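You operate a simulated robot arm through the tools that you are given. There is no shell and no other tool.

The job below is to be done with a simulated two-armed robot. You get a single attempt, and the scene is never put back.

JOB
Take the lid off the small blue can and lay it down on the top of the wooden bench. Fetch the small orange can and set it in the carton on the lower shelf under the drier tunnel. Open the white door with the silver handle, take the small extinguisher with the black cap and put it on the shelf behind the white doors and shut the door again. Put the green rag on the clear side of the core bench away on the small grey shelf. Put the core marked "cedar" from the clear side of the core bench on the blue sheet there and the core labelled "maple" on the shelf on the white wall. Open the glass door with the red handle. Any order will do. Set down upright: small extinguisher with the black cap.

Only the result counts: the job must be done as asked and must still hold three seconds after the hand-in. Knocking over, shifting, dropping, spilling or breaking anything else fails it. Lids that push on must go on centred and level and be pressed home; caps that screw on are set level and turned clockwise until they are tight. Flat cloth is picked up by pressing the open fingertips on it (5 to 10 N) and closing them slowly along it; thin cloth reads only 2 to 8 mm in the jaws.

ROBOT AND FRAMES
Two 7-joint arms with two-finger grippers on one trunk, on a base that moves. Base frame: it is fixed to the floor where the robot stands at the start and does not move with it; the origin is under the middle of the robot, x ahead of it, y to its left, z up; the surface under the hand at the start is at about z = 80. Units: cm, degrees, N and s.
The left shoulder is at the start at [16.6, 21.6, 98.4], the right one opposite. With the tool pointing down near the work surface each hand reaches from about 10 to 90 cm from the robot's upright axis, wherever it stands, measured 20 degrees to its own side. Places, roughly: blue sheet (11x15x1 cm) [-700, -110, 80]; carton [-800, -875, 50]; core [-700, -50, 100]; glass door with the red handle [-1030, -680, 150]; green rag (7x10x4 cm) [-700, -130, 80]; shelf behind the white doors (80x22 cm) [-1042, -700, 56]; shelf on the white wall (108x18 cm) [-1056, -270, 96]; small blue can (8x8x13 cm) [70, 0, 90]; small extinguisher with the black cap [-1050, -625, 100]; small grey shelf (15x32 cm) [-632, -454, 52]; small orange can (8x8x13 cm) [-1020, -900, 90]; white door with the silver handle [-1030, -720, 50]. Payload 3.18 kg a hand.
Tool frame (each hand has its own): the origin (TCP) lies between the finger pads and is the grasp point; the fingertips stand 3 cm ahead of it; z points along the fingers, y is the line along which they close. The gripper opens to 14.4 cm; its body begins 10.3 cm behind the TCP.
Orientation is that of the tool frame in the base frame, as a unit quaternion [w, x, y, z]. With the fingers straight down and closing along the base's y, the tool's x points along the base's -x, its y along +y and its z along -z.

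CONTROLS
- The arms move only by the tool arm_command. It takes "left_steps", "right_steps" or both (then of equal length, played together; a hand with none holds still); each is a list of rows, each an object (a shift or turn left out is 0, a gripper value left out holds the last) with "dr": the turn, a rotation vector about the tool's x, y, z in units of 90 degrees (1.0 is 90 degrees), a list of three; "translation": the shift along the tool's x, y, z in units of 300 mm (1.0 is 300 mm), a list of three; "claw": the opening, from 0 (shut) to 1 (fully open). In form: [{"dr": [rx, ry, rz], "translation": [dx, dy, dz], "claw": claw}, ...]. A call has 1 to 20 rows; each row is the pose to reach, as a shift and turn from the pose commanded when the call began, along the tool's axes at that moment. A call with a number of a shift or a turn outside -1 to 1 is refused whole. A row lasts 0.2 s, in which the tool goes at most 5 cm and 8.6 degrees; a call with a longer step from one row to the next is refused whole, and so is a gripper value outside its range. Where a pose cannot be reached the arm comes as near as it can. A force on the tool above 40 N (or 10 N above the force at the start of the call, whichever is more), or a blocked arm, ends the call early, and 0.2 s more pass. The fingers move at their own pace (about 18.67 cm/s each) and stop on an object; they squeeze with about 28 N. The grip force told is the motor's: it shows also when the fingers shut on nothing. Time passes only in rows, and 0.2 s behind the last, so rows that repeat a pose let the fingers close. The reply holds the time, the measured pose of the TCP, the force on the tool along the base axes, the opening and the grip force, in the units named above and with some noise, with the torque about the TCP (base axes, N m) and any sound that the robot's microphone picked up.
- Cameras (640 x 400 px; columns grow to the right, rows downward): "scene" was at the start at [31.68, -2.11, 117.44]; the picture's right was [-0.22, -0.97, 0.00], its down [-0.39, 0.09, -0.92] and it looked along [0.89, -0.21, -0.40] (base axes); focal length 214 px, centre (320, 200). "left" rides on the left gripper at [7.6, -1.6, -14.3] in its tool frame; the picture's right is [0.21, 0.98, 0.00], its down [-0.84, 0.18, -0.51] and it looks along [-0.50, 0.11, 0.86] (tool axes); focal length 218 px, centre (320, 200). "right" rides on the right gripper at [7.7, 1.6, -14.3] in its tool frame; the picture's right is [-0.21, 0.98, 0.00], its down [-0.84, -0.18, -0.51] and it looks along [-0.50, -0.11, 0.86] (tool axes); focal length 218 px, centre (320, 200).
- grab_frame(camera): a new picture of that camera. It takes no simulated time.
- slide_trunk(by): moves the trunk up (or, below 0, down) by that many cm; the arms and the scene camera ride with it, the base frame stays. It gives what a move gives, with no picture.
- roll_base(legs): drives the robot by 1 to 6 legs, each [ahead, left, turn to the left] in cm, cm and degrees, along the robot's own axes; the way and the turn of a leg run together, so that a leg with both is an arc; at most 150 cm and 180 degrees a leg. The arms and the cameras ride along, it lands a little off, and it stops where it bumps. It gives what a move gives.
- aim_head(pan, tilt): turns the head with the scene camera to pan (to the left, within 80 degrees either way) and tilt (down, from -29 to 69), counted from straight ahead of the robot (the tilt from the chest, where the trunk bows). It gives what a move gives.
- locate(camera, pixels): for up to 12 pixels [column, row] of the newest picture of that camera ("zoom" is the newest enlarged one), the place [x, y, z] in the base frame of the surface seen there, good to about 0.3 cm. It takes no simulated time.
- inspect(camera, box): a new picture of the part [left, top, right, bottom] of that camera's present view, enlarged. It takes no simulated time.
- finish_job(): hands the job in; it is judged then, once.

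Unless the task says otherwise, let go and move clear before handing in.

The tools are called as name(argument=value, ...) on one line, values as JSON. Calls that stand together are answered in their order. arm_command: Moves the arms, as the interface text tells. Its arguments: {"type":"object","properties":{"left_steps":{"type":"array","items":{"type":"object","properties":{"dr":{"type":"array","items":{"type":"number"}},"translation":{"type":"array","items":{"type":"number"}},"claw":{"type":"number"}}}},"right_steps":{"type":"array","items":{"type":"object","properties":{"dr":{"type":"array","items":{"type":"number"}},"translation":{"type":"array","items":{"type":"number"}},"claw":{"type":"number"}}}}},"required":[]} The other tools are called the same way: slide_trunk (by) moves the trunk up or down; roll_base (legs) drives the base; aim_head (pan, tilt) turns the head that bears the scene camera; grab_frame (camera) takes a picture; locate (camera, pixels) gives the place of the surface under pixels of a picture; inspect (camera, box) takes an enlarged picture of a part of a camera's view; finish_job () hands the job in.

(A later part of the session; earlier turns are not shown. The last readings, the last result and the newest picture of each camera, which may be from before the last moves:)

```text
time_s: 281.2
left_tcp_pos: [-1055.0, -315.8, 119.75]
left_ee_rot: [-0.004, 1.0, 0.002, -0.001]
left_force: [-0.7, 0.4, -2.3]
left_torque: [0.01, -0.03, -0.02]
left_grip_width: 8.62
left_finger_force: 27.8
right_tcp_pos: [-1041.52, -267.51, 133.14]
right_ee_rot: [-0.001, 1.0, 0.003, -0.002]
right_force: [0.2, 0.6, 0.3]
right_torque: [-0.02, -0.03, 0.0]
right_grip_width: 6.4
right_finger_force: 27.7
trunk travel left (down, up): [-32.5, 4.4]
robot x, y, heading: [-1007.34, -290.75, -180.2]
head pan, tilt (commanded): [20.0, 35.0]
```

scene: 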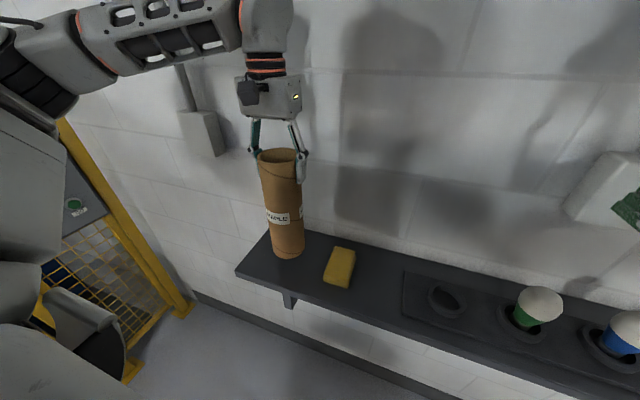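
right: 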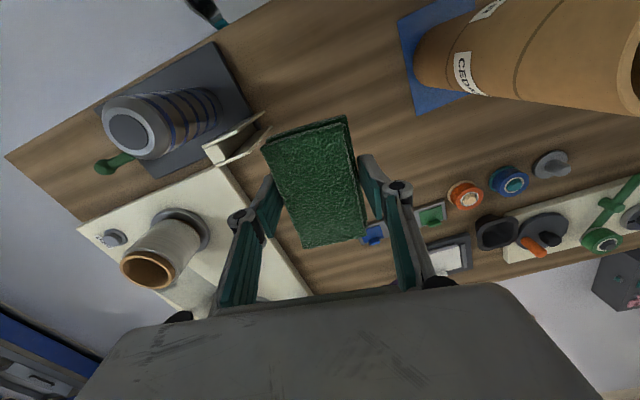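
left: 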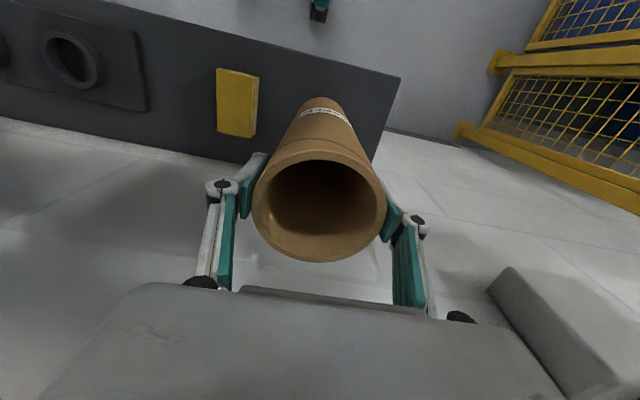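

arm_command(left_steps=[{"translation": [0, 0, 0.006]}, {"translation": [0, 0, 0.012]}, {"translation": [0, 0, 0.016]}, {"translation": [0, 0, 0.016]}])

grab_frame(camera="scene")

```text
time_s: 282.2
left_tcp_pos: [-1055.07, -315.86, 119.44]
left_ee_rot: [-0.004, 1.0, 0.003, -0.002]
left_force: [0.4, -3.2, 6.4]
left_torque: [-0.73, 0.38, 0.1]
left_grip_width: 8.61
left_finger_force: 27.9
right_tcp_pos: [-1041.55, -267.57, 133.41]
right_ee_rot: [-0.002, 1.0, 0.004, -0.001]
right_force: [0.0, -0.9, -0.3]
right_torque: [0.0, 0.0, 0.0]
right_grip_width: 6.37
right_finger_force: 28.0
trunk travel left (down, up): [-32.5, 4.4]
robot x, y, heading: [-1007.03, -290.55, -180.1]
head pan, tilt (commanded): [20.0, 35.0]
```

```text
taken
```

scene: 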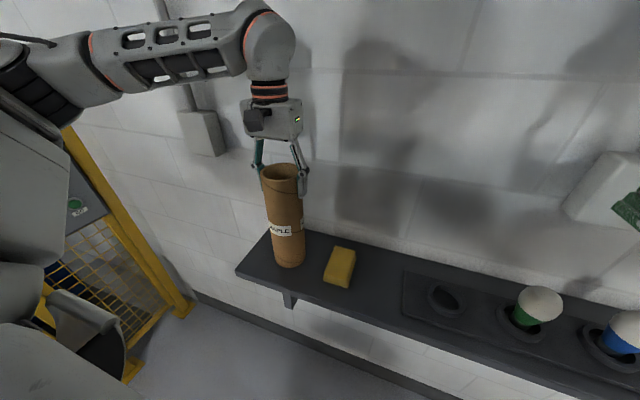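

It touches the shelf with about 9 N. I press a millimetre more to seat it level, then open and rise a little before withdrawing.

arm_command(left_steps=[{"translation": [0, 0, 0.004]}, {"translation": [0, 0, 0.004], "claw": 0.7}, {"translation": [0, 0, 0.004], "claw": 0.8}, {"translation": [0, 0, 0.004], "claw": 0.9}, {"translation": [0, 0, 0.004], "claw": 1}, {"translation": [0, 0, 0.004], "claw": 1}])

grab_frame(camera="scene")

grab_frame(camera="left")

```text
time_s: 283.6
left_tcp_pos: [-1054.96, -315.83, 119.32]
left_ee_rot: [-0.004, 1.0, 0.003, -0.002]
left_force: [0.4, 0.3, 0.6]
left_torque: [-0.02, 0.02, -0.04]
left_grip_width: 14.39
left_finger_force: 0.1
right_tcp_pos: [-1041.46, -267.37, 133.32]
right_ee_rot: [-0.001, 1.0, 0.003, -0.002]
right_force: [-0.9, 0.0, -0.2]
right_torque: [-0.01, 0.0, 0.0]
right_grip_width: 6.37
right_finger_force: 27.9
trunk travel left (down, up): [-32.5, 4.4]
robot x, y, heading: [-1007.31, -290.31, -179.9]
head pan, tilt (commanded): [20.0, 35.0]
```

```text
taken
```

scene: 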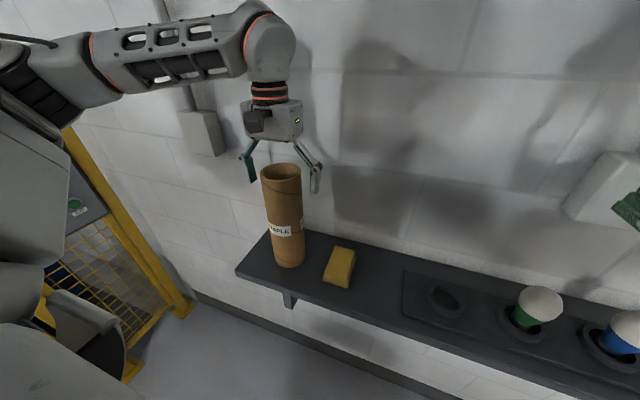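

```text
taken
```

left: 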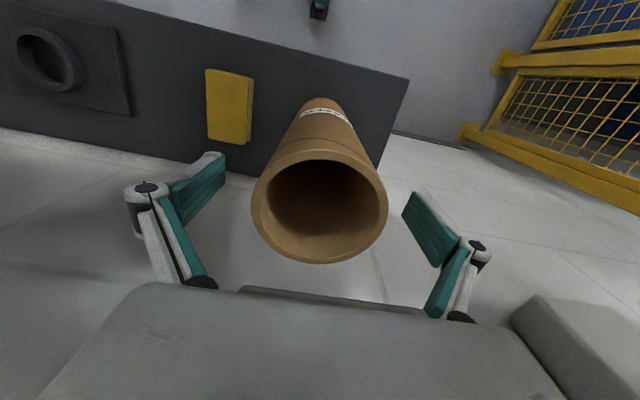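

The core stands upright and free on the shelf. The open fingers straddle it, so I withdraw straight back along +x, then roll the base away.

arm_command(left_steps=[{"translation": [0.1, 0, 0]}, {"translation": [0.22, 0, 0]}, {"translation": [0.36, 0, 0]}, {"translation": [0.5, 0, 0]}, {"translation": [0.5, 0, 0]}])

roll_base(legs=[[-40, 0, 0]])

aim_head(pan=10, tilt=20)

grab_frame(camera="scene")

```text
time_s: 284.8
left_tcp_pos: [-1040.18, -315.69, 119.13]
left_ee_rot: [-0.004, 1.0, 0.002, 0.001]
left_force: [-0.3, 0.3, 0.1]
left_torque: [-0.03, -0.04, 0.01]
left_grip_width: 14.4
left_finger_force: 0.1
right_tcp_pos: [-1041.54, -267.41, 133.27]
right_ee_rot: [-0.001, 1.0, 0.003, -0.001]
right_force: [0.1, 0.4, -1.2]
right_torque: [0.0, -0.03, 0.03]
right_grip_width: 6.37
right_finger_force: 27.5
trunk travel left (down, up): [-32.5, 4.4]
robot x, y, heading: [-1007.12, -290.4, -179.8]
head pan, tilt (commanded): [20.0, 35.0]
```

```text
time_s: 287.3
left_tcp_pos: [-999.72, -315.46, 119.17]
left_ee_rot: [-0.004, 1.0, 0.002, -0.001]
left_force: [0.7, -0.6, -0.1]
left_torque: [0.01, 0.02, 0.02]
left_grip_width: 14.4
left_finger_force: 0.0
right_tcp_pos: [-1001.04, -267.46, 133.2]
right_ee_rot: [-0.001, 1.0, 0.003, -0.002]
right_force: [0.0, 0.0, -0.2]
right_torque: [-0.07, 0.04, 0.02]
right_grip_width: 6.38
right_finger_force: 28.1
trunk travel left (down, up): [-32.5, 4.4]
robot x, y, heading: [-966.28, -290.08, -180.1]
head pan, tilt (commanded): [20.0, 35.0]
```

```text
time_s: 288.1
left_tcp_pos: [-999.87, -315.5, 119.09]
left_ee_rot: [-0.004, 1.0, 0.002, 0.0]
left_force: [-0.3, 0.0, -1.1]
left_torque: [0.03, 0.01, -0.01]
left_grip_width: 14.4
left_finger_force: 0.1
right_tcp_pos: [-1001.16, -267.29, 133.47]
right_ee_rot: [-0.001, 1.0, 0.003, -0.002]
right_force: [0.1, -0.9, -1.5]
right_torque: [0.01, -0.02, -0.01]
right_grip_width: 6.39
right_finger_force: 28.3
trunk travel left (down, up): [-32.5, 4.4]
robot x, y, heading: [-966.32, -290.29, -180.0]
head pan, tilt (commanded): [10.0, 20.0]
```

```text
taken
```

scene: 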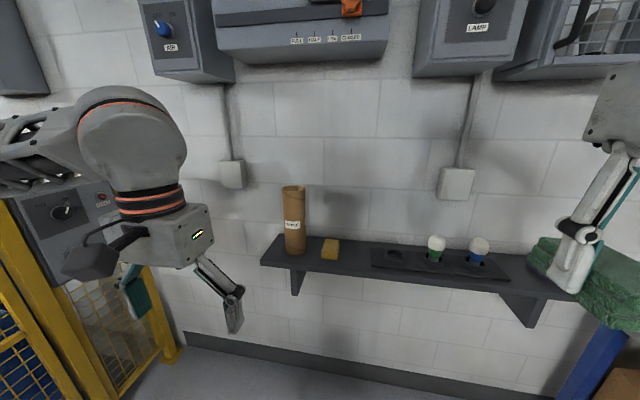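

Maple stands on the wall shelf. Next the rag: the small grey shelf should be near [-632, -454, 52] by the machine, so I go back round the bin to about [-700, -290] and face -y.

slide_trunk(by=-11)

roll_base(legs=[[0, 28, 0], [-128, 0, 0], [0, -28, 0], [-138, 0, 0], [0, 0, 90]])

aim_head(pan=15, tilt=25)

grab_frame(camera="scene")

```text
time_s: 289.5
left_tcp_pos: [-999.52, -315.44, 108.25]
left_ee_rot: [-0.003, 1.0, 0.001, -0.002]
left_force: [0.1, 0.2, 0.1]
left_torque: [-0.01, 0.03, 0.02]
left_grip_width: 14.41
left_finger_force: 0.1
right_tcp_pos: [-1000.94, -267.53, 122.36]
right_ee_rot: [-0.001, 1.0, 0.003, -0.003]
right_force: [0.3, 0.2, -0.7]
right_torque: [0.02, 0.04, 0.0]
right_grip_width: 6.36
right_finger_force: 28.2
trunk travel left (down, up): [-21.5, 15.4]
robot x, y, heading: [-966.42, -290.36, -179.8]
head pan, tilt (commanded): [10.0, 20.0]
```

```text
time_s: 311.7
left_tcp_pos: [-674.18, -329.02, 108.22]
left_ee_rot: [-0.002, 0.715, 0.699, -0.003]
left_force: [0.1, -0.7, -0.3]
left_torque: [0.02, 0.01, -0.01]
left_grip_width: 14.4
left_finger_force: 0.1
right_tcp_pos: [-722.27, -328.93, 122.22]
right_ee_rot: [0.001, 0.715, 0.7, -0.002]
right_force: [0.4, 0.4, -1.0]
right_torque: [-0.03, 0.0, 0.0]
right_grip_width: 6.36
right_finger_force: 27.7
trunk travel left (down, up): [-21.5, 15.4]
robot x, y, heading: [-698.41, -294.89, -91.6]
head pan, tilt (commanded): [10.0, 20.0]
```

```text
time_s: 312.4
left_tcp_pos: [-674.24, -328.84, 108.17]
left_ee_rot: [-0.002, 0.715, 0.699, -0.003]
left_force: [-0.4, 0.2, 0.9]
left_torque: [0.04, 0.01, 0.02]
left_grip_width: 14.41
left_finger_force: 0.1
right_tcp_pos: [-722.36, -329.01, 122.27]
right_ee_rot: [0.0, 0.714, 0.7, -0.001]
right_force: [0.0, 0.4, -0.4]
right_torque: [-0.01, -0.01, -0.01]
right_grip_width: 6.35
right_finger_force: 28.0
trunk travel left (down, up): [-21.5, 15.4]
robot x, y, heading: [-698.35, -294.9, -91.7]
head pan, tilt (commanded): [15.0, 25.0]
```

```text
taken
```

scene: 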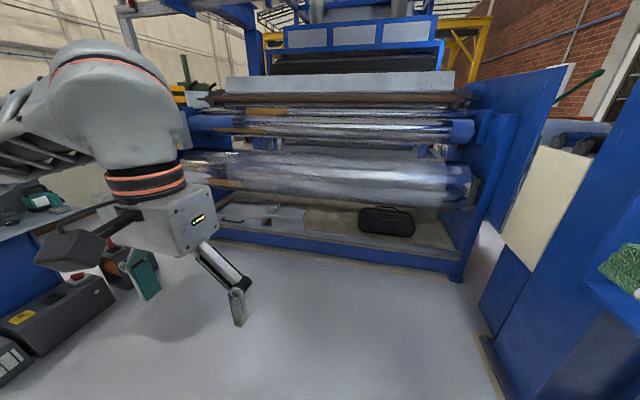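

The roll machine is in front; grey plates show at (265, 215). I zoom and locate to find the small grey shelf.

inspect(camera="scene", box=[180, 130, 500, 290])

locate(camera="scene", pixels=[[240, 210], [285, 212], [300, 222], [260, 220], [330, 180], [390, 220], [340, 245], [450, 265], [215, 220], [475, 190], [520, 250], [560, 200]])

```text
2.00 times, centred on (340, 210) of scene
```

zoom: 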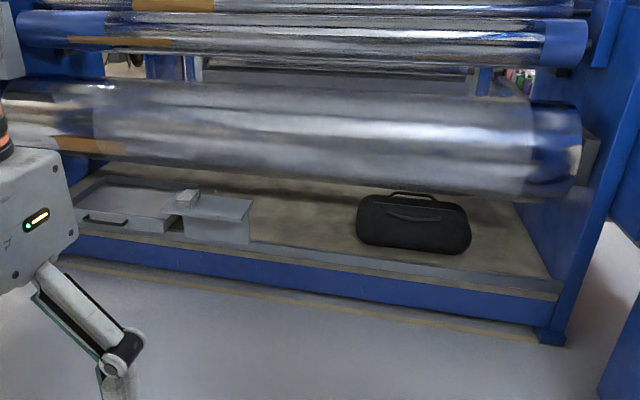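

```text
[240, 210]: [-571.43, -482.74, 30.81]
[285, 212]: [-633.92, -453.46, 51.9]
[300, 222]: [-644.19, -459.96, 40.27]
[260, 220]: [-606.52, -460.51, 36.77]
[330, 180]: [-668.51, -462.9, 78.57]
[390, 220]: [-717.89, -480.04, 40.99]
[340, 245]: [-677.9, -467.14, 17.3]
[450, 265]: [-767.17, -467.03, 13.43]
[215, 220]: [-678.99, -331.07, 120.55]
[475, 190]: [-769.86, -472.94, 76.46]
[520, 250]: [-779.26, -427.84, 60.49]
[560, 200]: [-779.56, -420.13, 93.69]
```

The small grey shelf is the grey plate at (285, 212): [-634, -453.5, 51.9]. I roll to about [-609, -365] facing it to see its top.

roll_base(legs=[[0, 0, 1.7], [0, 89, 0], [60, 0, 0]])

aim_head(pan=-15, tilt=45)

grab_frame(camera="scene")

```text
time_s: 323.9
left_tcp_pos: [-584.39, -388.01, 108.23]
left_ee_rot: [-0.002, 0.705, 0.709, -0.003]
left_force: [-0.6, -0.2, 0.2]
left_torque: [0.01, 0.01, 0.01]
left_grip_width: 14.42
left_finger_force: 0.1
right_tcp_pos: [-632.62, -389.47, 122.26]
right_ee_rot: [0.0, 0.705, 0.71, -0.002]
right_force: [0.1, -0.5, -1.1]
right_torque: [0.03, -0.06, 0.01]
right_grip_width: 6.4
right_finger_force: 28.1
trunk travel left (down, up): [-21.5, 15.4]
robot x, y, heading: [-609.52, -354.82, -89.8]
head pan, tilt (commanded): [15.0, 25.0]
```

```text
time_s: 324.8
left_tcp_pos: [-584.53, -387.95, 108.08]
left_ee_rot: [-0.003, 0.704, 0.71, -0.002]
left_force: [0.1, 0.9, 0.5]
left_torque: [-0.01, 0.01, -0.01]
left_grip_width: 14.42
left_finger_force: 0.1
right_tcp_pos: [-632.41, -389.41, 122.32]
right_ee_rot: [0.001, 0.704, 0.71, -0.002]
right_force: [-0.6, 0.4, -0.4]
right_torque: [0.0, 0.0, 0.0]
right_grip_width: 6.38
right_finger_force: 27.9
trunk travel left (down, up): [-21.5, 15.4]
robot x, y, heading: [-609.63, -354.75, -89.9]
head pan, tilt (commanded): [-15.0, 45.0]
```

```text
taken
```

scene: 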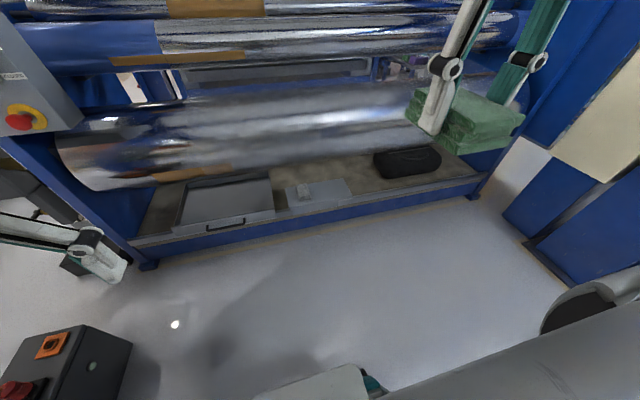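

inspect(camera="scene", box=[160, 140, 400, 250])

locate(camera="zoom", pixels=[[335, 125], [350, 160], [420, 110], [480, 105], [510, 150], [390, 135], [450, 130], [300, 110], [340, 100], [500, 70], [200, 60], [370, 130]])

```text
2.67 times, centred on (280, 195) of scene
```

zoom: 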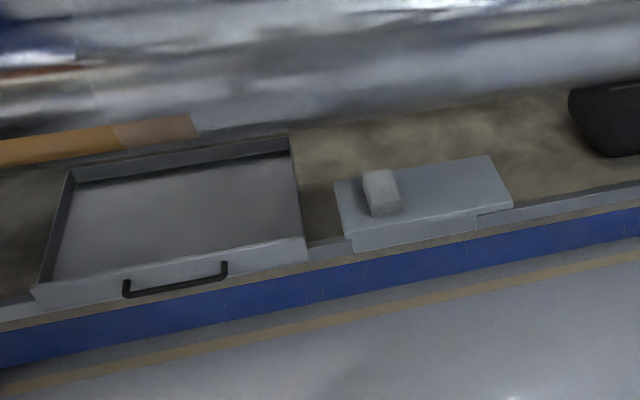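

```text
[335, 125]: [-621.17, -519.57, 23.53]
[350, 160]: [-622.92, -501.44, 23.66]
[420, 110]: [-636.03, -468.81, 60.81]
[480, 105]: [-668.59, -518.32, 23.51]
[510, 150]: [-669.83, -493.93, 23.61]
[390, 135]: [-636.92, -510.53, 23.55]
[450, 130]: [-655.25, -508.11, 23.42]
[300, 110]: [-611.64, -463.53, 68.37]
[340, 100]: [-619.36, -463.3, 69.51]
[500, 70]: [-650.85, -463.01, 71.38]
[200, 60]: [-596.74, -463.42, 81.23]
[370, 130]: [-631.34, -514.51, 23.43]
```

The grey shelf is at zoom (425, 200) with a small white block on it at (380, 192). I locate its corners and the block.

locate(camera="zoom", pixels=[[345, 205], [352, 235], [340, 185], [490, 160], [508, 198], [440, 190], [460, 205], [380, 178], [380, 205], [400, 205], [430, 225], [430, 245]])

inspect(camera="scene", box=[270, 170, 370, 230])

```text
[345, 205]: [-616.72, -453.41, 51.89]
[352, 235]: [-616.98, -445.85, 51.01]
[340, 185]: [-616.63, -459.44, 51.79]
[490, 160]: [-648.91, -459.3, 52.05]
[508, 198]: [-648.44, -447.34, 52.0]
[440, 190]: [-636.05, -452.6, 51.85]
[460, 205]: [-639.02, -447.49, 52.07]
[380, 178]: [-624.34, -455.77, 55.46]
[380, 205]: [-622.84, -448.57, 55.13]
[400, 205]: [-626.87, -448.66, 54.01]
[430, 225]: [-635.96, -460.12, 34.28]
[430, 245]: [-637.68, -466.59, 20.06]
```

```text
6.40 times, centred on (320, 200) of scene
```

zoom: 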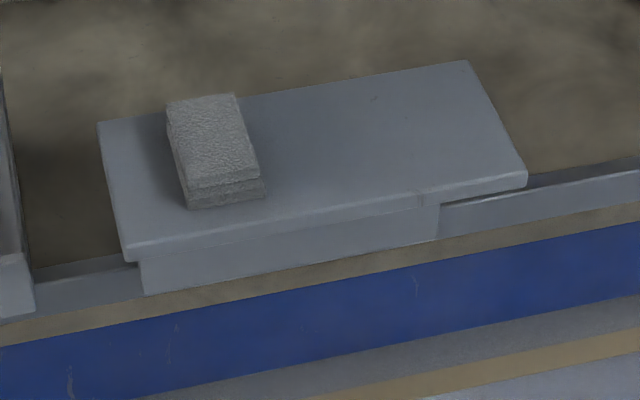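

The shelf spans x -616.5 to -649, y -446 to -460.5, top z 52, with a white folded rag at x -620 to -628. I check how far the rolls above stick out before lowering the hand there.

locate(camera="scene", pixels=[[300, 45], [350, 25], [300, 8], [350, 8], [330, 110], [350, 130], [400, 40], [450, 150], [465, 120], [250, 60], [330, 90], [380, 100]])

grab_frame(camera="right")

```text
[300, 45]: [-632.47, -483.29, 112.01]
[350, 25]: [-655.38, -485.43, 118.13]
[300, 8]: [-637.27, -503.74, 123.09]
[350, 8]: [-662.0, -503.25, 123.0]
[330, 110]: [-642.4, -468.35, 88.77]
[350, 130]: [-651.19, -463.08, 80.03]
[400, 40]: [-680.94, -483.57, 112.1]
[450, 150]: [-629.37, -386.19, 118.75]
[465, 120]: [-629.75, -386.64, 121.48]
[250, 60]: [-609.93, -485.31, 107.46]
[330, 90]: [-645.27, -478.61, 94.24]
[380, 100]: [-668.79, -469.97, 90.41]
```

```text
taken
```

right: 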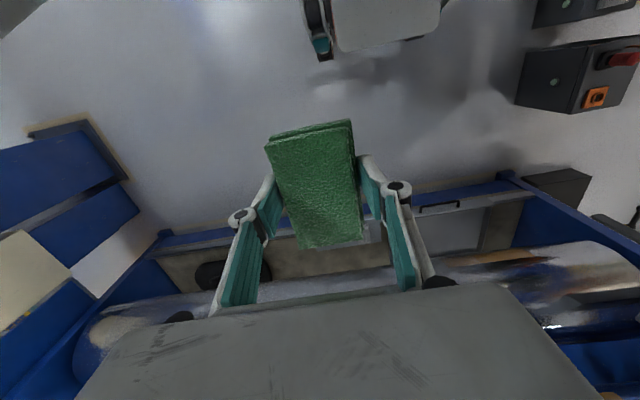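

Only the big roll (front y -463) matters, leaving about 6 cm behind my hand. I check the red-button box at left (30, 115), since my left hand will come near it.

locate(camera="scene", pixels=[[30, 115], [60, 110], [10, 75], [75, 125], [40, 60], [70, 345], [130, 345], [85, 265], [100, 180], [120, 380]])

```text
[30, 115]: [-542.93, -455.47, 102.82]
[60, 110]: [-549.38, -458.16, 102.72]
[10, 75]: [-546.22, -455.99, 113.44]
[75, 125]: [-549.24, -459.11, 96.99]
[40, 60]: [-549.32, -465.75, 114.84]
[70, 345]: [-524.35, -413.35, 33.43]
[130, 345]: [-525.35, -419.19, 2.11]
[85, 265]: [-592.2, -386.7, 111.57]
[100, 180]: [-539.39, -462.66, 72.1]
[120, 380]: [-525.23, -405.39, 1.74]
```

All clear. I roll to about [-616, -402], lower the trunk fully and then bring the right hand over the shelf.

roll_base(legs=[[0, -6.5, 0], [47, 0, 0]])

slide_trunk(by=-18)

aim_head(pan=-25, tilt=50)

grab_frame(camera="scene")

```text
time_s: 328.5
left_tcp_pos: [-590.85, -435.44, 108.2]
left_ee_rot: [-0.003, 0.705, 0.709, -0.002]
left_force: [-0.9, 0.0, -0.4]
left_torque: [0.02, 0.0, 0.0]
left_grip_width: 14.38
left_finger_force: 0.1
right_tcp_pos: [-639.03, -436.69, 122.25]
right_ee_rot: [0.001, 0.705, 0.709, -0.001]
right_force: [0.1, -0.9, -0.8]
right_torque: [0.06, 0.0, -0.03]
right_grip_width: 6.41
right_finger_force: 28.0
trunk travel left (down, up): [-21.5, 15.4]
robot x, y, heading: [-616.31, -402.4, -90.0]
head pan, tilt (commanded): [-15.0, 45.0]
```

```text
time_s: 330.5
left_tcp_pos: [-590.91, -437.5, 85.5]
left_ee_rot: [-0.086, 0.701, 0.704, 0.082]
left_force: [0.5, 0.1, 0.0]
left_torque: [-0.02, 0.02, -0.01]
left_grip_width: 14.42
left_finger_force: 0.2
right_tcp_pos: [-639.02, -436.64, 104.39]
right_ee_rot: [0.002, 0.705, 0.71, -0.003]
right_force: [1.0, -0.4, -0.2]
right_torque: [-0.02, 0.01, -0.04]
right_grip_width: 6.4
right_finger_force: 27.7
trunk travel left (down, up): [-3.5, 33.4]
robot x, y, heading: [-616.02, -402.21, -89.6]
head pan, tilt (commanded): [-15.0, 45.0]
```

```text
time_s: 331.2
left_tcp_pos: [-590.86, -437.63, 85.52]
left_ee_rot: [-0.087, 0.7, 0.704, 0.083]
left_force: [0.4, 0.0, -0.4]
left_torque: [0.0, -0.01, -0.01]
left_grip_width: 14.4
left_finger_force: 0.0
right_tcp_pos: [-638.88, -436.72, 104.32]
right_ee_rot: [0.0, 0.705, 0.709, -0.001]
right_force: [0.5, 0.0, -0.4]
right_torque: [0.02, 0.01, 0.01]
right_grip_width: 6.38
right_finger_force: 27.7
trunk travel left (down, up): [-3.5, 33.4]
robot x, y, heading: [-615.6, -402.34, -89.7]
head pan, tilt (commanded): [-25.0, 50.0]
```

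```text
taken
```

scene: 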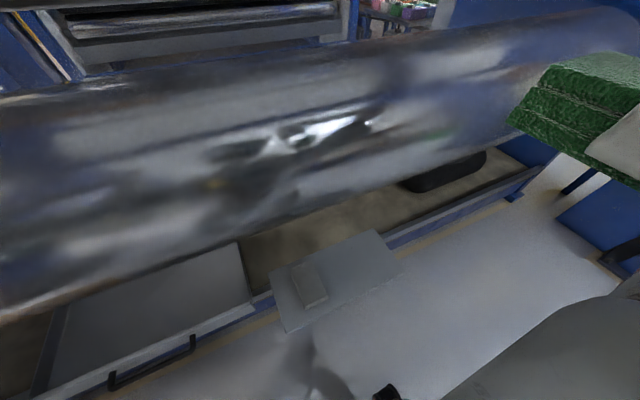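

The right hand is at [-639, -436.7, 104.4] with the rag in line with the free part of the shelf. I move it forward to y -452 while lowering to z 80, then check.

arm_command(right_steps=[{"translation": [-0.06, 0, 0.1]}, {"translation": [-0.13, 0, 0.22]}, {"translation": [-0.2, 0, 0.34]}, {"translation": [-0.28, 0, 0.46]}, {"translation": [-0.36, 0, 0.58]}, {"translation": [-0.43, 0, 0.68]}, {"translation": [-0.505, 0, 0.78]}, {"translation": [-0.505, 0, 0.8]}, {"translation": [-0.505, 0, 0.8]}])

grab_frame(camera="right")

grab_frame(camera="scene")

```text
time_s: 333.2
left_tcp_pos: [-590.92, -437.65, 85.41]
left_ee_rot: [-0.087, 0.7, 0.704, 0.083]
left_force: [-0.2, -0.4, -0.6]
left_torque: [0.01, 0.0, 0.02]
left_grip_width: 14.38
left_finger_force: 0.1
right_tcp_pos: [-638.89, -452.03, 80.34]
right_ee_rot: [0.001, 0.705, 0.71, -0.001]
right_force: [-0.7, -0.8, 0.5]
right_torque: [-0.03, 0.01, 0.02]
right_grip_width: 6.38
right_finger_force: 28.5
trunk travel left (down, up): [-3.5, 33.4]
robot x, y, heading: [-615.68, -402.24, -90.0]
head pan, tilt (commanded): [-25.0, 50.0]
```

```text
taken
```

right: 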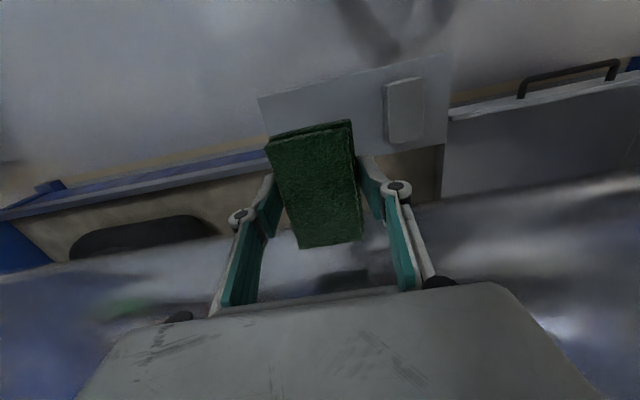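

```text
taken
```

scene: 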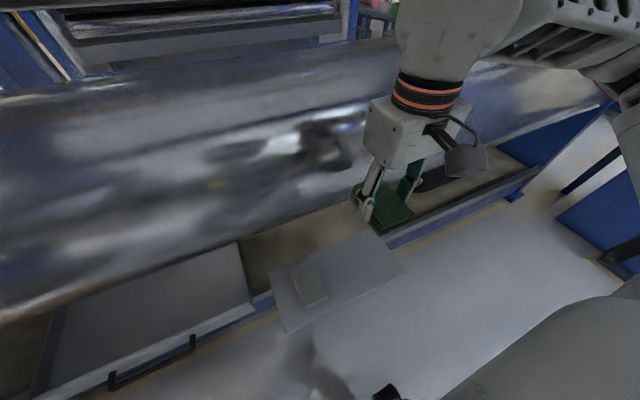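

The rag is lined up over the free right part of the shelf. I lower further to z 61 and check clearance to the roll.

arm_command(right_steps=[{"translation": [0.01, 0, 0.12]}, {"translation": [0.01, 0, 0.24]}, {"translation": [0.01, 0, 0.36]}, {"translation": [0.01, 0, 0.48]}, {"translation": [0.01, 0, 0.58]}, {"translation": [0.01, 0, 0.645]}, {"translation": [0.01, 0, 0.645]}])

grab_frame(camera="right")

grab_frame(camera="scene")

```text
time_s: 334.8
left_tcp_pos: [-590.91, -437.65, 85.55]
left_ee_rot: [-0.088, 0.7, 0.704, 0.083]
left_force: [-0.7, 1.1, 0.3]
left_torque: [0.01, -0.03, 0.02]
left_grip_width: 14.39
left_finger_force: 0.1
right_tcp_pos: [-639.0, -451.82, 61.11]
right_ee_rot: [0.001, 0.705, 0.709, -0.001]
right_force: [-1.3, 0.2, 0.0]
right_torque: [0.02, -0.01, -0.02]
right_grip_width: 6.35
right_finger_force: 28.0
trunk travel left (down, up): [-3.5, 33.4]
robot x, y, heading: [-616.06, -402.32, -89.8]
head pan, tilt (commanded): [-25.0, 50.0]
```

```text
taken
```

right: 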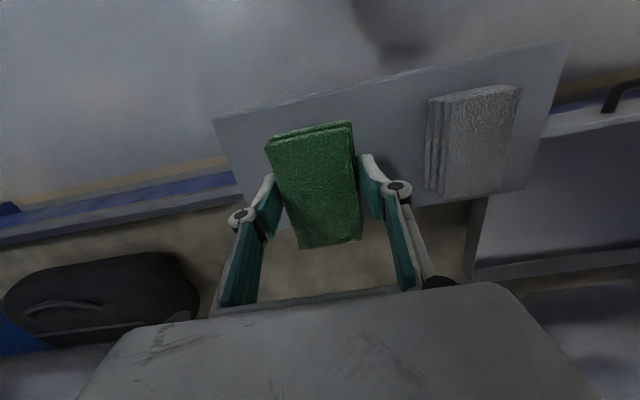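

```text
taken
```

scene: 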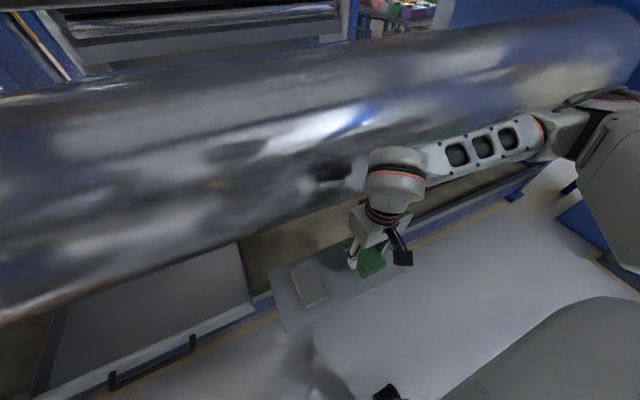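

The rag is within the shelf's outline. I lower slowly to contact.

arm_command(right_steps=[{"translation": [0, 0, 0.05]}, {"translation": [0, 0, 0.1]}, {"translation": [0, 0, 0.13]}, {"translation": [0, 0, 0.15]}, {"translation": [0, 0, 0.165]}, {"translation": [0, 0, 0.165]}])

```text
time_s: 336.2
left_tcp_pos: [-590.75, -437.64, 85.5]
left_ee_rot: [-0.087, 0.7, 0.704, 0.083]
left_force: [-0.1, -0.7, -0.9]
left_torque: [-0.02, -0.01, 0.01]
left_grip_width: 14.42
left_finger_force: 0.1
right_tcp_pos: [-639.04, -451.86, 56.12]
right_ee_rot: [0.001, 0.704, 0.71, -0.002]
right_force: [-0.3, -0.2, -0.9]
right_torque: [-0.02, 0.02, -0.02]
right_grip_width: 6.37
right_finger_force: 27.9
trunk travel left (down, up): [-3.5, 33.4]
robot x, y, heading: [-615.64, -402.46, -90.0]
head pan, tilt (commanded): [-25.0, 50.0]
```

arm_command(right_steps=[{"translation": [0, 0, 0.006]}, {"translation": [0, 0, 0.012]}, {"translation": [0, 0, 0.016]}, {"translation": [0, 0, 0.016]}])

grab_frame(camera="right")

```text
time_s: 337.2
left_tcp_pos: [-590.8, -437.53, 85.63]
left_ee_rot: [-0.086, 0.699, 0.705, 0.083]
left_force: [-0.7, -0.2, -1.0]
left_torque: [0.01, 0.01, -0.01]
left_grip_width: 14.4
left_finger_force: 0.0
right_tcp_pos: [-639.04, -451.72, 55.75]
right_ee_rot: [0.001, 0.705, 0.709, -0.002]
right_force: [-2.0, 1.8, 11.7]
right_torque: [0.11, -0.19, 0.0]
right_grip_width: 6.38
right_finger_force: 27.9
trunk travel left (down, up): [-3.5, 33.4]
robot x, y, heading: [-615.84, -402.41, -89.9]
head pan, tilt (commanded): [-25.0, 50.0]
```

```text
taken
```

right: 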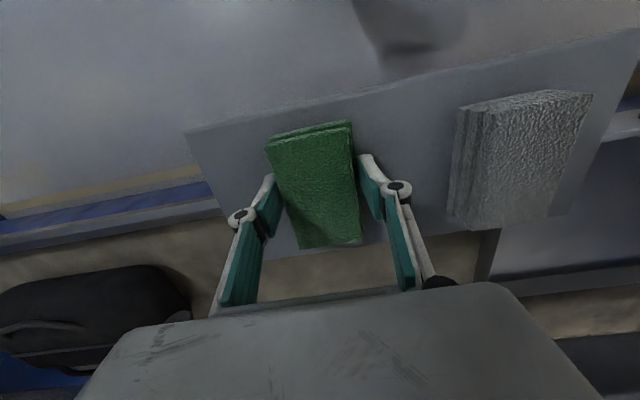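

The rag rests on the shelf (about 12 N). I open a little and rise straight up.

arm_command(right_steps=[{"translation": [0, 0, 0], "claw": 0.5}, {"translation": [0, 0, 0], "claw": 0.6}, {"translation": [0, 0, 0], "claw": 0.6}, {"translation": [0, 0, -0.06]}, {"translation": [0, 0, -0.15]}, {"translation": [0, 0, -0.28]}, {"translation": [0.05, 0, -0.42]}, {"translation": [0.15, 0, -0.56]}, {"translation": [0.28, 0, -0.68]}, {"translation": [0.4, 0, -0.8]}, {"translation": [0.4, 0, -0.8]}])

grab_frame(camera="right")

grab_frame(camera="scene")

```text
refused: row 8 steps farther than a row can; nothing moved
```

```text
taken
```

right: 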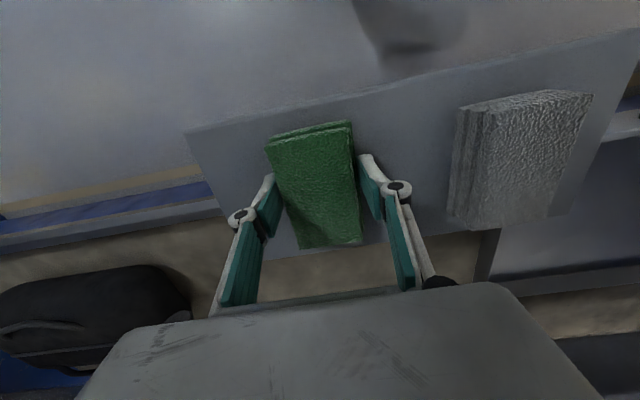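

```text
taken
```

scene: 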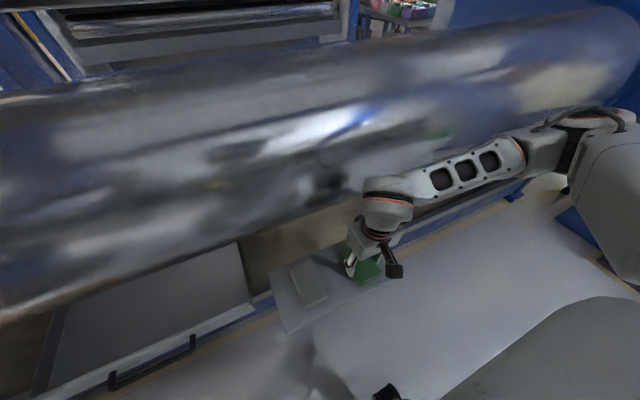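

The rows were too long a step, so nothing moved. I repeat with smaller steps.

arm_command(right_steps=[{"translation": [0, 0, 0], "claw": 0.5}, {"translation": [0, 0, 0], "claw": 0.6}, {"translation": [0, 0, 0], "claw": 0.6}, {"translation": [0, 0, -0.06]}, {"translation": [0, 0, -0.15]}, {"translation": [0, 0, -0.28]}, {"translation": [0.04, 0, -0.41]}, {"translation": [0.12, 0, -0.53]}, {"translation": [0.22, 0, -0.64]}, {"translation": [0.32, 0, -0.75]}, {"translation": [0.4, 0, -0.85]}, {"translation": [0.4, 0, -0.85]}])

grab_frame(camera="right")

grab_frame(camera="scene")

```text
time_s: 339.8
left_tcp_pos: [-590.84, -437.56, 85.45]
left_ee_rot: [-0.087, 0.7, 0.704, 0.084]
left_force: [0.2, -0.2, 0.4]
left_torque: [0.01, 0.0, 0.0]
left_grip_width: 14.38
left_finger_force: 0.0
right_tcp_pos: [-637.71, -443.86, 83.39]
right_ee_rot: [0.0, 0.705, 0.709, -0.001]
right_force: [0.6, 0.6, 0.2]
right_torque: [0.02, 0.01, 0.03]
right_grip_width: 8.67
right_finger_force: 0.1
right hand out of reach, approached as far as the arm can: row 9, 10, 11, 12
trunk travel left (down, up): [-3.5, 33.4]
robot x, y, heading: [-615.74, -402.32, -89.9]
head pan, tilt (commanded): [-25.0, 50.0]
```

```text
taken
```

right: 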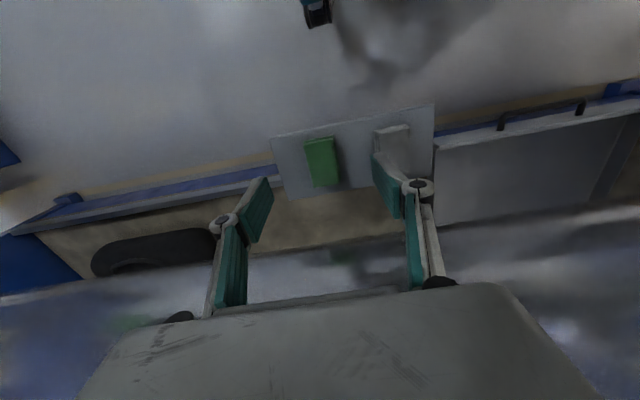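

```text
taken
```

scene: 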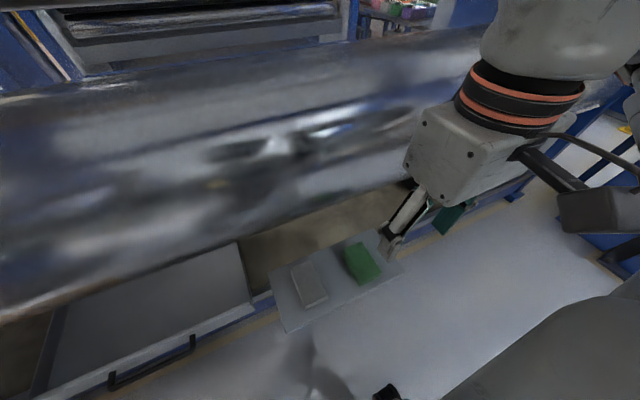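

The green rag lies on the grey shelf (362, 263). I back off, raise the trunk again and bring both hands to a compact travel pose.

roll_base(legs=[[-40, 0, 0]])

slide_trunk(by=18)

grab_frame(camera="scene")

```text
time_s: 342.3
left_tcp_pos: [-590.82, -398.1, 85.44]
left_ee_rot: [-0.087, 0.7, 0.704, 0.083]
left_force: [0.1, -0.1, 0.2]
left_torque: [-0.04, -0.01, -0.01]
left_grip_width: 14.4
left_finger_force: 0.1
right_tcp_pos: [-637.8, -404.44, 83.43]
right_ee_rot: [0.0, 0.704, 0.71, -0.002]
right_force: [0.3, -0.4, 0.2]
right_torque: [-0.03, -0.02, 0.01]
right_grip_width: 8.66
right_finger_force: 0.1
trunk travel left (down, up): [-3.5, 33.4]
robot x, y, heading: [-616.18, -362.52, -89.9]
head pan, tilt (commanded): [-25.0, 50.0]
```

```text
time_s: 344.3
left_tcp_pos: [-590.82, -398.2, 103.36]
left_ee_rot: [-0.088, 0.699, 0.704, 0.084]
left_force: [0.4, -0.7, 0.0]
left_torque: [-0.02, -0.02, 0.02]
left_grip_width: 14.4
left_finger_force: 0.2
right_tcp_pos: [-637.87, -404.44, 101.27]
right_ee_rot: [-0.002, 0.704, 0.711, -0.001]
right_force: [0.1, -0.2, -0.9]
right_torque: [0.02, 0.03, -0.02]
right_grip_width: 8.67
right_finger_force: 0.1
trunk travel left (down, up): [-21.5, 15.4]
robot x, y, heading: [-616.09, -362.79, -89.5]
head pan, tilt (commanded): [-25.0, 50.0]
```

```text
taken
```

scene: 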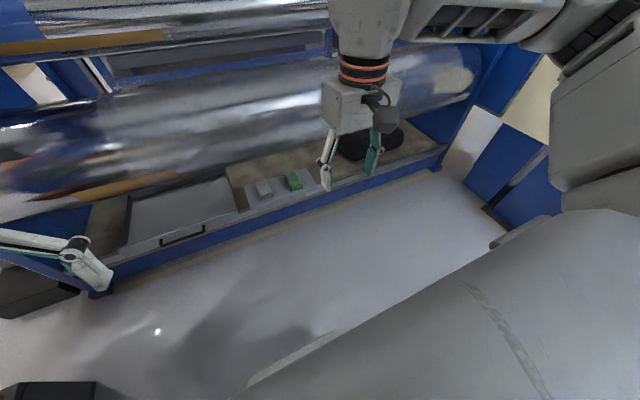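

I straighten the left hand (14 degrees off) and lift both hands into the travel pose.

arm_command(left_steps=[{"translation": [0.027, 0, -0.11], "dr": [0, -0.05, 0]}, {"translation": [0.055, 0, -0.22], "dr": [0, -0.1, 0]}, {"translation": [0.082, 0, -0.33], "dr": [0, -0.155, 0]}, {"translation": [0.11, 0, -0.44], "dr": [0, -0.155, 0]}, {"translation": [0.137, 0, -0.55], "dr": [0, -0.155, 0]}, {"translation": [0.137, 0, -0.55], "dr": [0, -0.155, 0]}], right_steps=[{"translation": [0.08, 0, -0.11]}, {"translation": [0.15, 0, -0.22]}, {"translation": [0.22, 0, -0.35]}, {"translation": [0.25, 0, -0.48]}, {"translation": [0.25, 0, -0.6]}, {"translation": [0.25, 0, -0.68]}])

roll_base(legs=[[-68, 0, 0], [0, -115, 0], [0, -115, 0]])

aim_head(pan=0, tilt=20)

grab_frame(camera="scene")

```text
time_s: 345.7
left_tcp_pos: [-590.79, -398.01, 120.4]
left_ee_rot: [-0.001, 0.704, 0.71, -0.003]
left_force: [0.1, -0.9, -0.1]
left_torque: [0.03, -0.02, 0.0]
left_grip_width: 14.41
left_finger_force: 0.0
right_tcp_pos: [-637.77, -397.09, 121.8]
right_ee_rot: [-0.001, 0.703, 0.711, -0.001]
right_force: [-0.8, 0.5, 0.7]
right_torque: [0.0, 0.0, 0.03]
right_grip_width: 8.65
right_finger_force: 0.1
trunk travel left (down, up): [-21.5, 15.4]
robot x, y, heading: [-616.06, -362.75, -89.7]
head pan, tilt (commanded): [-25.0, 50.0]
```

```text
time_s: 369.2
left_tcp_pos: [-820.59, -330.66, 120.49]
left_ee_rot: [-0.001, 0.708, 0.706, -0.003]
left_force: [-0.2, -0.6, -0.3]
left_torque: [-0.01, 0.0, -0.05]
left_grip_width: 14.4
left_finger_force: 0.0
right_tcp_pos: [-867.51, -329.12, 121.81]
right_ee_rot: [-0.001, 0.708, 0.706, -0.003]
right_force: [-0.2, 0.3, -1.1]
right_torque: [0.0, 0.0, 0.03]
right_grip_width: 8.66
right_finger_force: 0.0
trunk travel left (down, up): [-21.5, 15.4]
robot x, y, heading: [-845.5, -295.14, -90.2]
head pan, tilt (commanded): [-25.0, 50.0]
```

```text
time_s: 370.2
left_tcp_pos: [-820.65, -330.69, 120.47]
left_ee_rot: [-0.001, 0.708, 0.707, -0.003]
left_force: [-0.4, 0.4, -0.1]
left_torque: [-0.02, -0.01, -0.01]
left_grip_width: 14.4
left_finger_force: 0.1
right_tcp_pos: [-867.49, -329.17, 121.84]
right_ee_rot: [0.0, 0.708, 0.707, -0.002]
right_force: [-0.3, 0.8, -0.3]
right_torque: [-0.02, -0.04, 0.0]
right_grip_width: 8.65
right_finger_force: 0.0
trunk travel left (down, up): [-21.5, 15.4]
robot x, y, heading: [-845.23, -295.37, -90.4]
head pan, tilt (commanded): [0.0, 20.0]
```

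```text
taken
```

scene: 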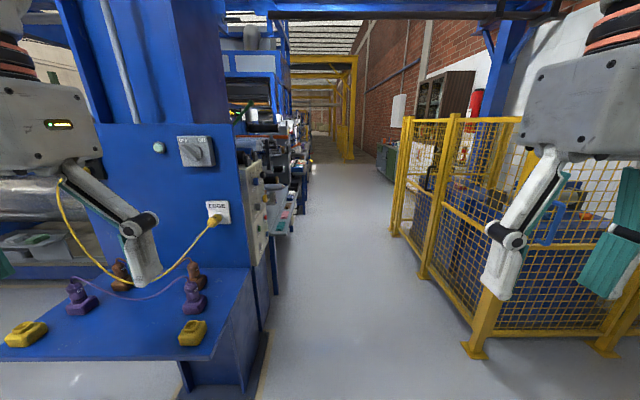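

A clear corridor leads along -y between the machine column (250, 260) and the yellow cage (475, 340). I locate both borders and what lies further on.

locate(camera="scene", pixels=[[262, 350], [240, 290], [475, 345], [425, 275], [395, 230], [272, 260], [290, 215], [350, 160], [385, 175], [310, 170], [440, 100], [265, 190]])

inspect(camera="scene", box=[230, 60, 490, 260])

```text
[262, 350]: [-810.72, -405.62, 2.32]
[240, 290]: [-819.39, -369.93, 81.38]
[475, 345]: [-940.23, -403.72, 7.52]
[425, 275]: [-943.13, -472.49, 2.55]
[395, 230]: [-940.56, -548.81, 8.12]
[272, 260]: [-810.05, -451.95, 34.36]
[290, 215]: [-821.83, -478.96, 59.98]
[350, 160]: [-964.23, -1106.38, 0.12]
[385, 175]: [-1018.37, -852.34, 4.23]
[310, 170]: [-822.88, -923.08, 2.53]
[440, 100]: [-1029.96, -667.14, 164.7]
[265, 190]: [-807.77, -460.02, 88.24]
```

```text
2.00 times, centred on (360, 160) of scene
```

zoom: 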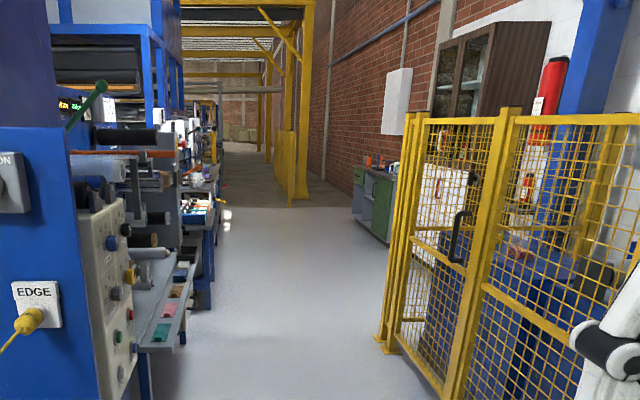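

The corridor is 118 cm wide (x -822 to -940) and my elbows span about 104, so I bring the hands inward and forward to narrow myself, then measure the elbows.

arm_command(left_steps=[{"translation": [-0.08, -0.08, 0.06], "claw": 0.3}, {"translation": [-0.16, -0.16, 0.12]}, {"translation": [-0.24, -0.24, 0.18]}, {"translation": [-0.33, -0.35, 0.25]}, {"translation": [-0.33, -0.35, 0.25]}], right_steps=[{"translation": [-0.08, 0.08, 0.06], "claw": 0.3}, {"translation": [-0.16, 0.16, 0.12]}, {"translation": [-0.24, 0.24, 0.18]}, {"translation": [-0.33, 0.35, 0.25]}, {"translation": [-0.33, 0.35, 0.25]}])

aim_head(pan=75, tilt=25)

grab_frame(camera="scene")

locate(camera="scene", pixels=[[200, 150], [250, 150], [300, 150], [250, 100], [300, 100], [300, 50], [350, 50], [350, 100], [270, 200], [220, 120], [320, 130], [280, 60]])

```text
time_s: 371.4
left_tcp_pos: [-831.14, -340.85, 112.81]
left_ee_rot: [-0.001, 0.708, 0.707, -0.004]
left_force: [-0.3, 0.3, 1.0]
left_torque: [-0.03, 0.02, 0.01]
left_grip_width: 4.32
left_finger_force: 0.0
right_tcp_pos: [-856.83, -338.91, 114.33]
right_ee_rot: [-0.001, 0.708, 0.707, -0.002]
right_force: [-0.3, 0.7, 0.0]
right_torque: [-0.03, -0.01, 0.0]
right_grip_width: 4.32
right_finger_force: 0.0
trunk travel left (down, up): [-21.5, 15.4]
robot x, y, heading: [-845.52, -295.12, -90.5]
head pan, tilt (commanded): [0.0, 20.0]
```

```text
time_s: 372.9
left_tcp_pos: [-831.32, -340.92, 112.84]
left_ee_rot: [-0.001, 0.708, 0.706, -0.002]
left_force: [1.1, -0.3, -0.1]
left_torque: [-0.03, 0.02, 0.04]
left_grip_width: 4.31
left_finger_force: 0.1
right_tcp_pos: [-856.82, -339.05, 114.21]
right_ee_rot: [0.0, 0.708, 0.706, -0.002]
right_force: [0.1, 0.7, -0.3]
right_torque: [-0.02, -0.01, 0.01]
right_grip_width: 4.31
right_finger_force: 0.0
trunk travel left (down, up): [-21.5, 15.4]
robot x, y, heading: [-845.35, -295.29, -90.4]
head pan, tilt (commanded): [75.0, 25.0]
```

```text
taken
```

scene: 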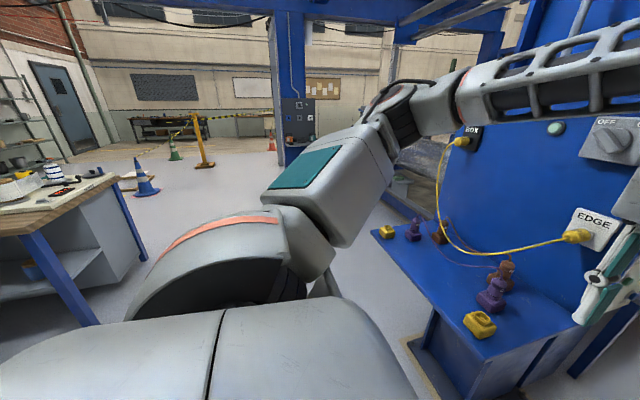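

```text
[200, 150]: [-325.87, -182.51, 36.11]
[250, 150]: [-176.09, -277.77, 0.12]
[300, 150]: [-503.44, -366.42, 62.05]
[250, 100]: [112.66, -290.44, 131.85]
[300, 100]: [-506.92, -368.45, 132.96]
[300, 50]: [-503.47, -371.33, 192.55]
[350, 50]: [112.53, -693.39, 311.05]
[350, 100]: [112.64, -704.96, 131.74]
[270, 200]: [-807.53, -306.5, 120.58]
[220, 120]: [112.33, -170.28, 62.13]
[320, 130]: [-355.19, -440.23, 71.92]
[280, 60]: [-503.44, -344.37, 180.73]
```

locate(camera="scene", pixels=[[395, 115], [370, 150], [400, 92], [330, 150], [310, 190], [385, 95], [420, 105], [350, 135], [300, 165], [470, 95], [375, 105], [280, 240]])

```text
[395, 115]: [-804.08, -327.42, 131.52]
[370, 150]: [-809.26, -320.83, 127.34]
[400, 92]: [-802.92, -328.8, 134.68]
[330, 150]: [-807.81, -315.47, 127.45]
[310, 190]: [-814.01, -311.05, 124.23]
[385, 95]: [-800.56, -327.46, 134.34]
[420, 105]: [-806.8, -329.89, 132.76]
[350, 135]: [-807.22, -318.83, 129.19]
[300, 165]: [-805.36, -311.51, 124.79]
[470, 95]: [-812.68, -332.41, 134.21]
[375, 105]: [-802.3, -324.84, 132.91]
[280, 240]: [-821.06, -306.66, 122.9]
```

The elbows now stand about 45 to 48 cm out. Stretching the arms further forward should narrow me more; I extend both by 12 cm and lower slightly.

arm_command(left_steps=[{"translation": [-0.1, -0.02, 0.08]}, {"translation": [-0.2, -0.04, 0.16]}, {"translation": [-0.3, -0.06, 0.24]}, {"translation": [-0.4, -0.08, 0.32]}, {"translation": [-0.4, -0.08, 0.32]}], right_steps=[{"translation": [-0.1, 0, 0.08]}, {"translation": [-0.2, 0, 0.16]}, {"translation": [-0.3, 0, 0.24]}, {"translation": [-0.4, 0, 0.32]}, {"translation": [-0.4, 0, 0.32]}])

grab_frame(camera="scene")

aim_head(pan=-75, tilt=25)

grab_frame(camera="scene")

```text
time_s: 374.1
left_tcp_pos: [-833.56, -352.63, 103.53]
left_ee_rot: [0.0, 0.707, 0.707, -0.003]
left_force: [-1.1, 0.7, -0.2]
left_torque: [-0.06, 0.01, 0.05]
left_grip_width: 4.31
left_finger_force: 0.0
right_tcp_pos: [-856.98, -350.8, 104.8]
right_ee_rot: [0.0, 0.708, 0.706, -0.003]
right_force: [-0.6, 1.2, 0.7]
right_torque: [-0.04, 0.03, -0.01]
right_grip_width: 4.28
right_finger_force: 0.0
trunk travel left (down, up): [-21.5, 15.4]
robot x, y, heading: [-845.49, -294.97, -90.5]
head pan, tilt (commanded): [75.0, 25.0]
```

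```text
taken
```

scene: 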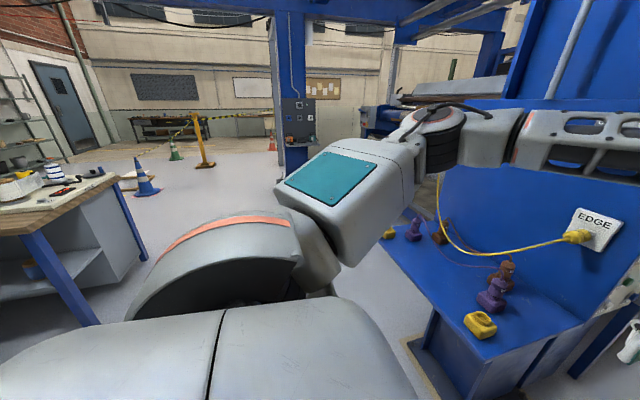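

```text
time_s: 376.4
left_tcp_pos: [-833.71, -352.58, 103.51]
left_ee_rot: [-0.001, 0.707, 0.707, -0.002]
left_force: [-0.1, -0.1, 0.3]
left_torque: [0.0, 0.02, 0.01]
left_grip_width: 4.33
left_finger_force: 0.1
right_tcp_pos: [-856.95, -350.94, 104.78]
right_ee_rot: [0.0, 0.707, 0.707, -0.002]
right_force: [-0.3, -0.4, -0.4]
right_torque: [0.02, -0.02, 0.0]
right_grip_width: 4.33
right_finger_force: 0.1
trunk travel left (down, up): [-21.5, 15.4]
robot x, y, heading: [-845.3, -295.49, -90.2]
head pan, tilt (commanded): [-75.0, 25.0]
```

```text
taken
```

scene: 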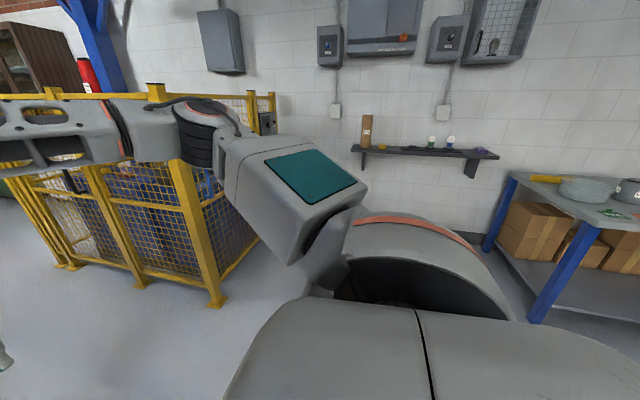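

locate(camera="scene", pixels=[[205, 105], [230, 110], [240, 160], [190, 115], [280, 180], [300, 200], [100, 130], [60, 140], [195, 150], [350, 190], [225, 130], [160, 130]])

```text
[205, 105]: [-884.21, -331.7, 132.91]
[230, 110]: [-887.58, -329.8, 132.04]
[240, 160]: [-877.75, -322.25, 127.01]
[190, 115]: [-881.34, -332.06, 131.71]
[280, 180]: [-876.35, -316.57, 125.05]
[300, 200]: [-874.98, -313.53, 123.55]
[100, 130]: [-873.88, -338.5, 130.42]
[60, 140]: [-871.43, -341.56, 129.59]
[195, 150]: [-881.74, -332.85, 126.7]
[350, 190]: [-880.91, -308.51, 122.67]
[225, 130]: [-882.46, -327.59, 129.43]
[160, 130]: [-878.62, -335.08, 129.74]
```

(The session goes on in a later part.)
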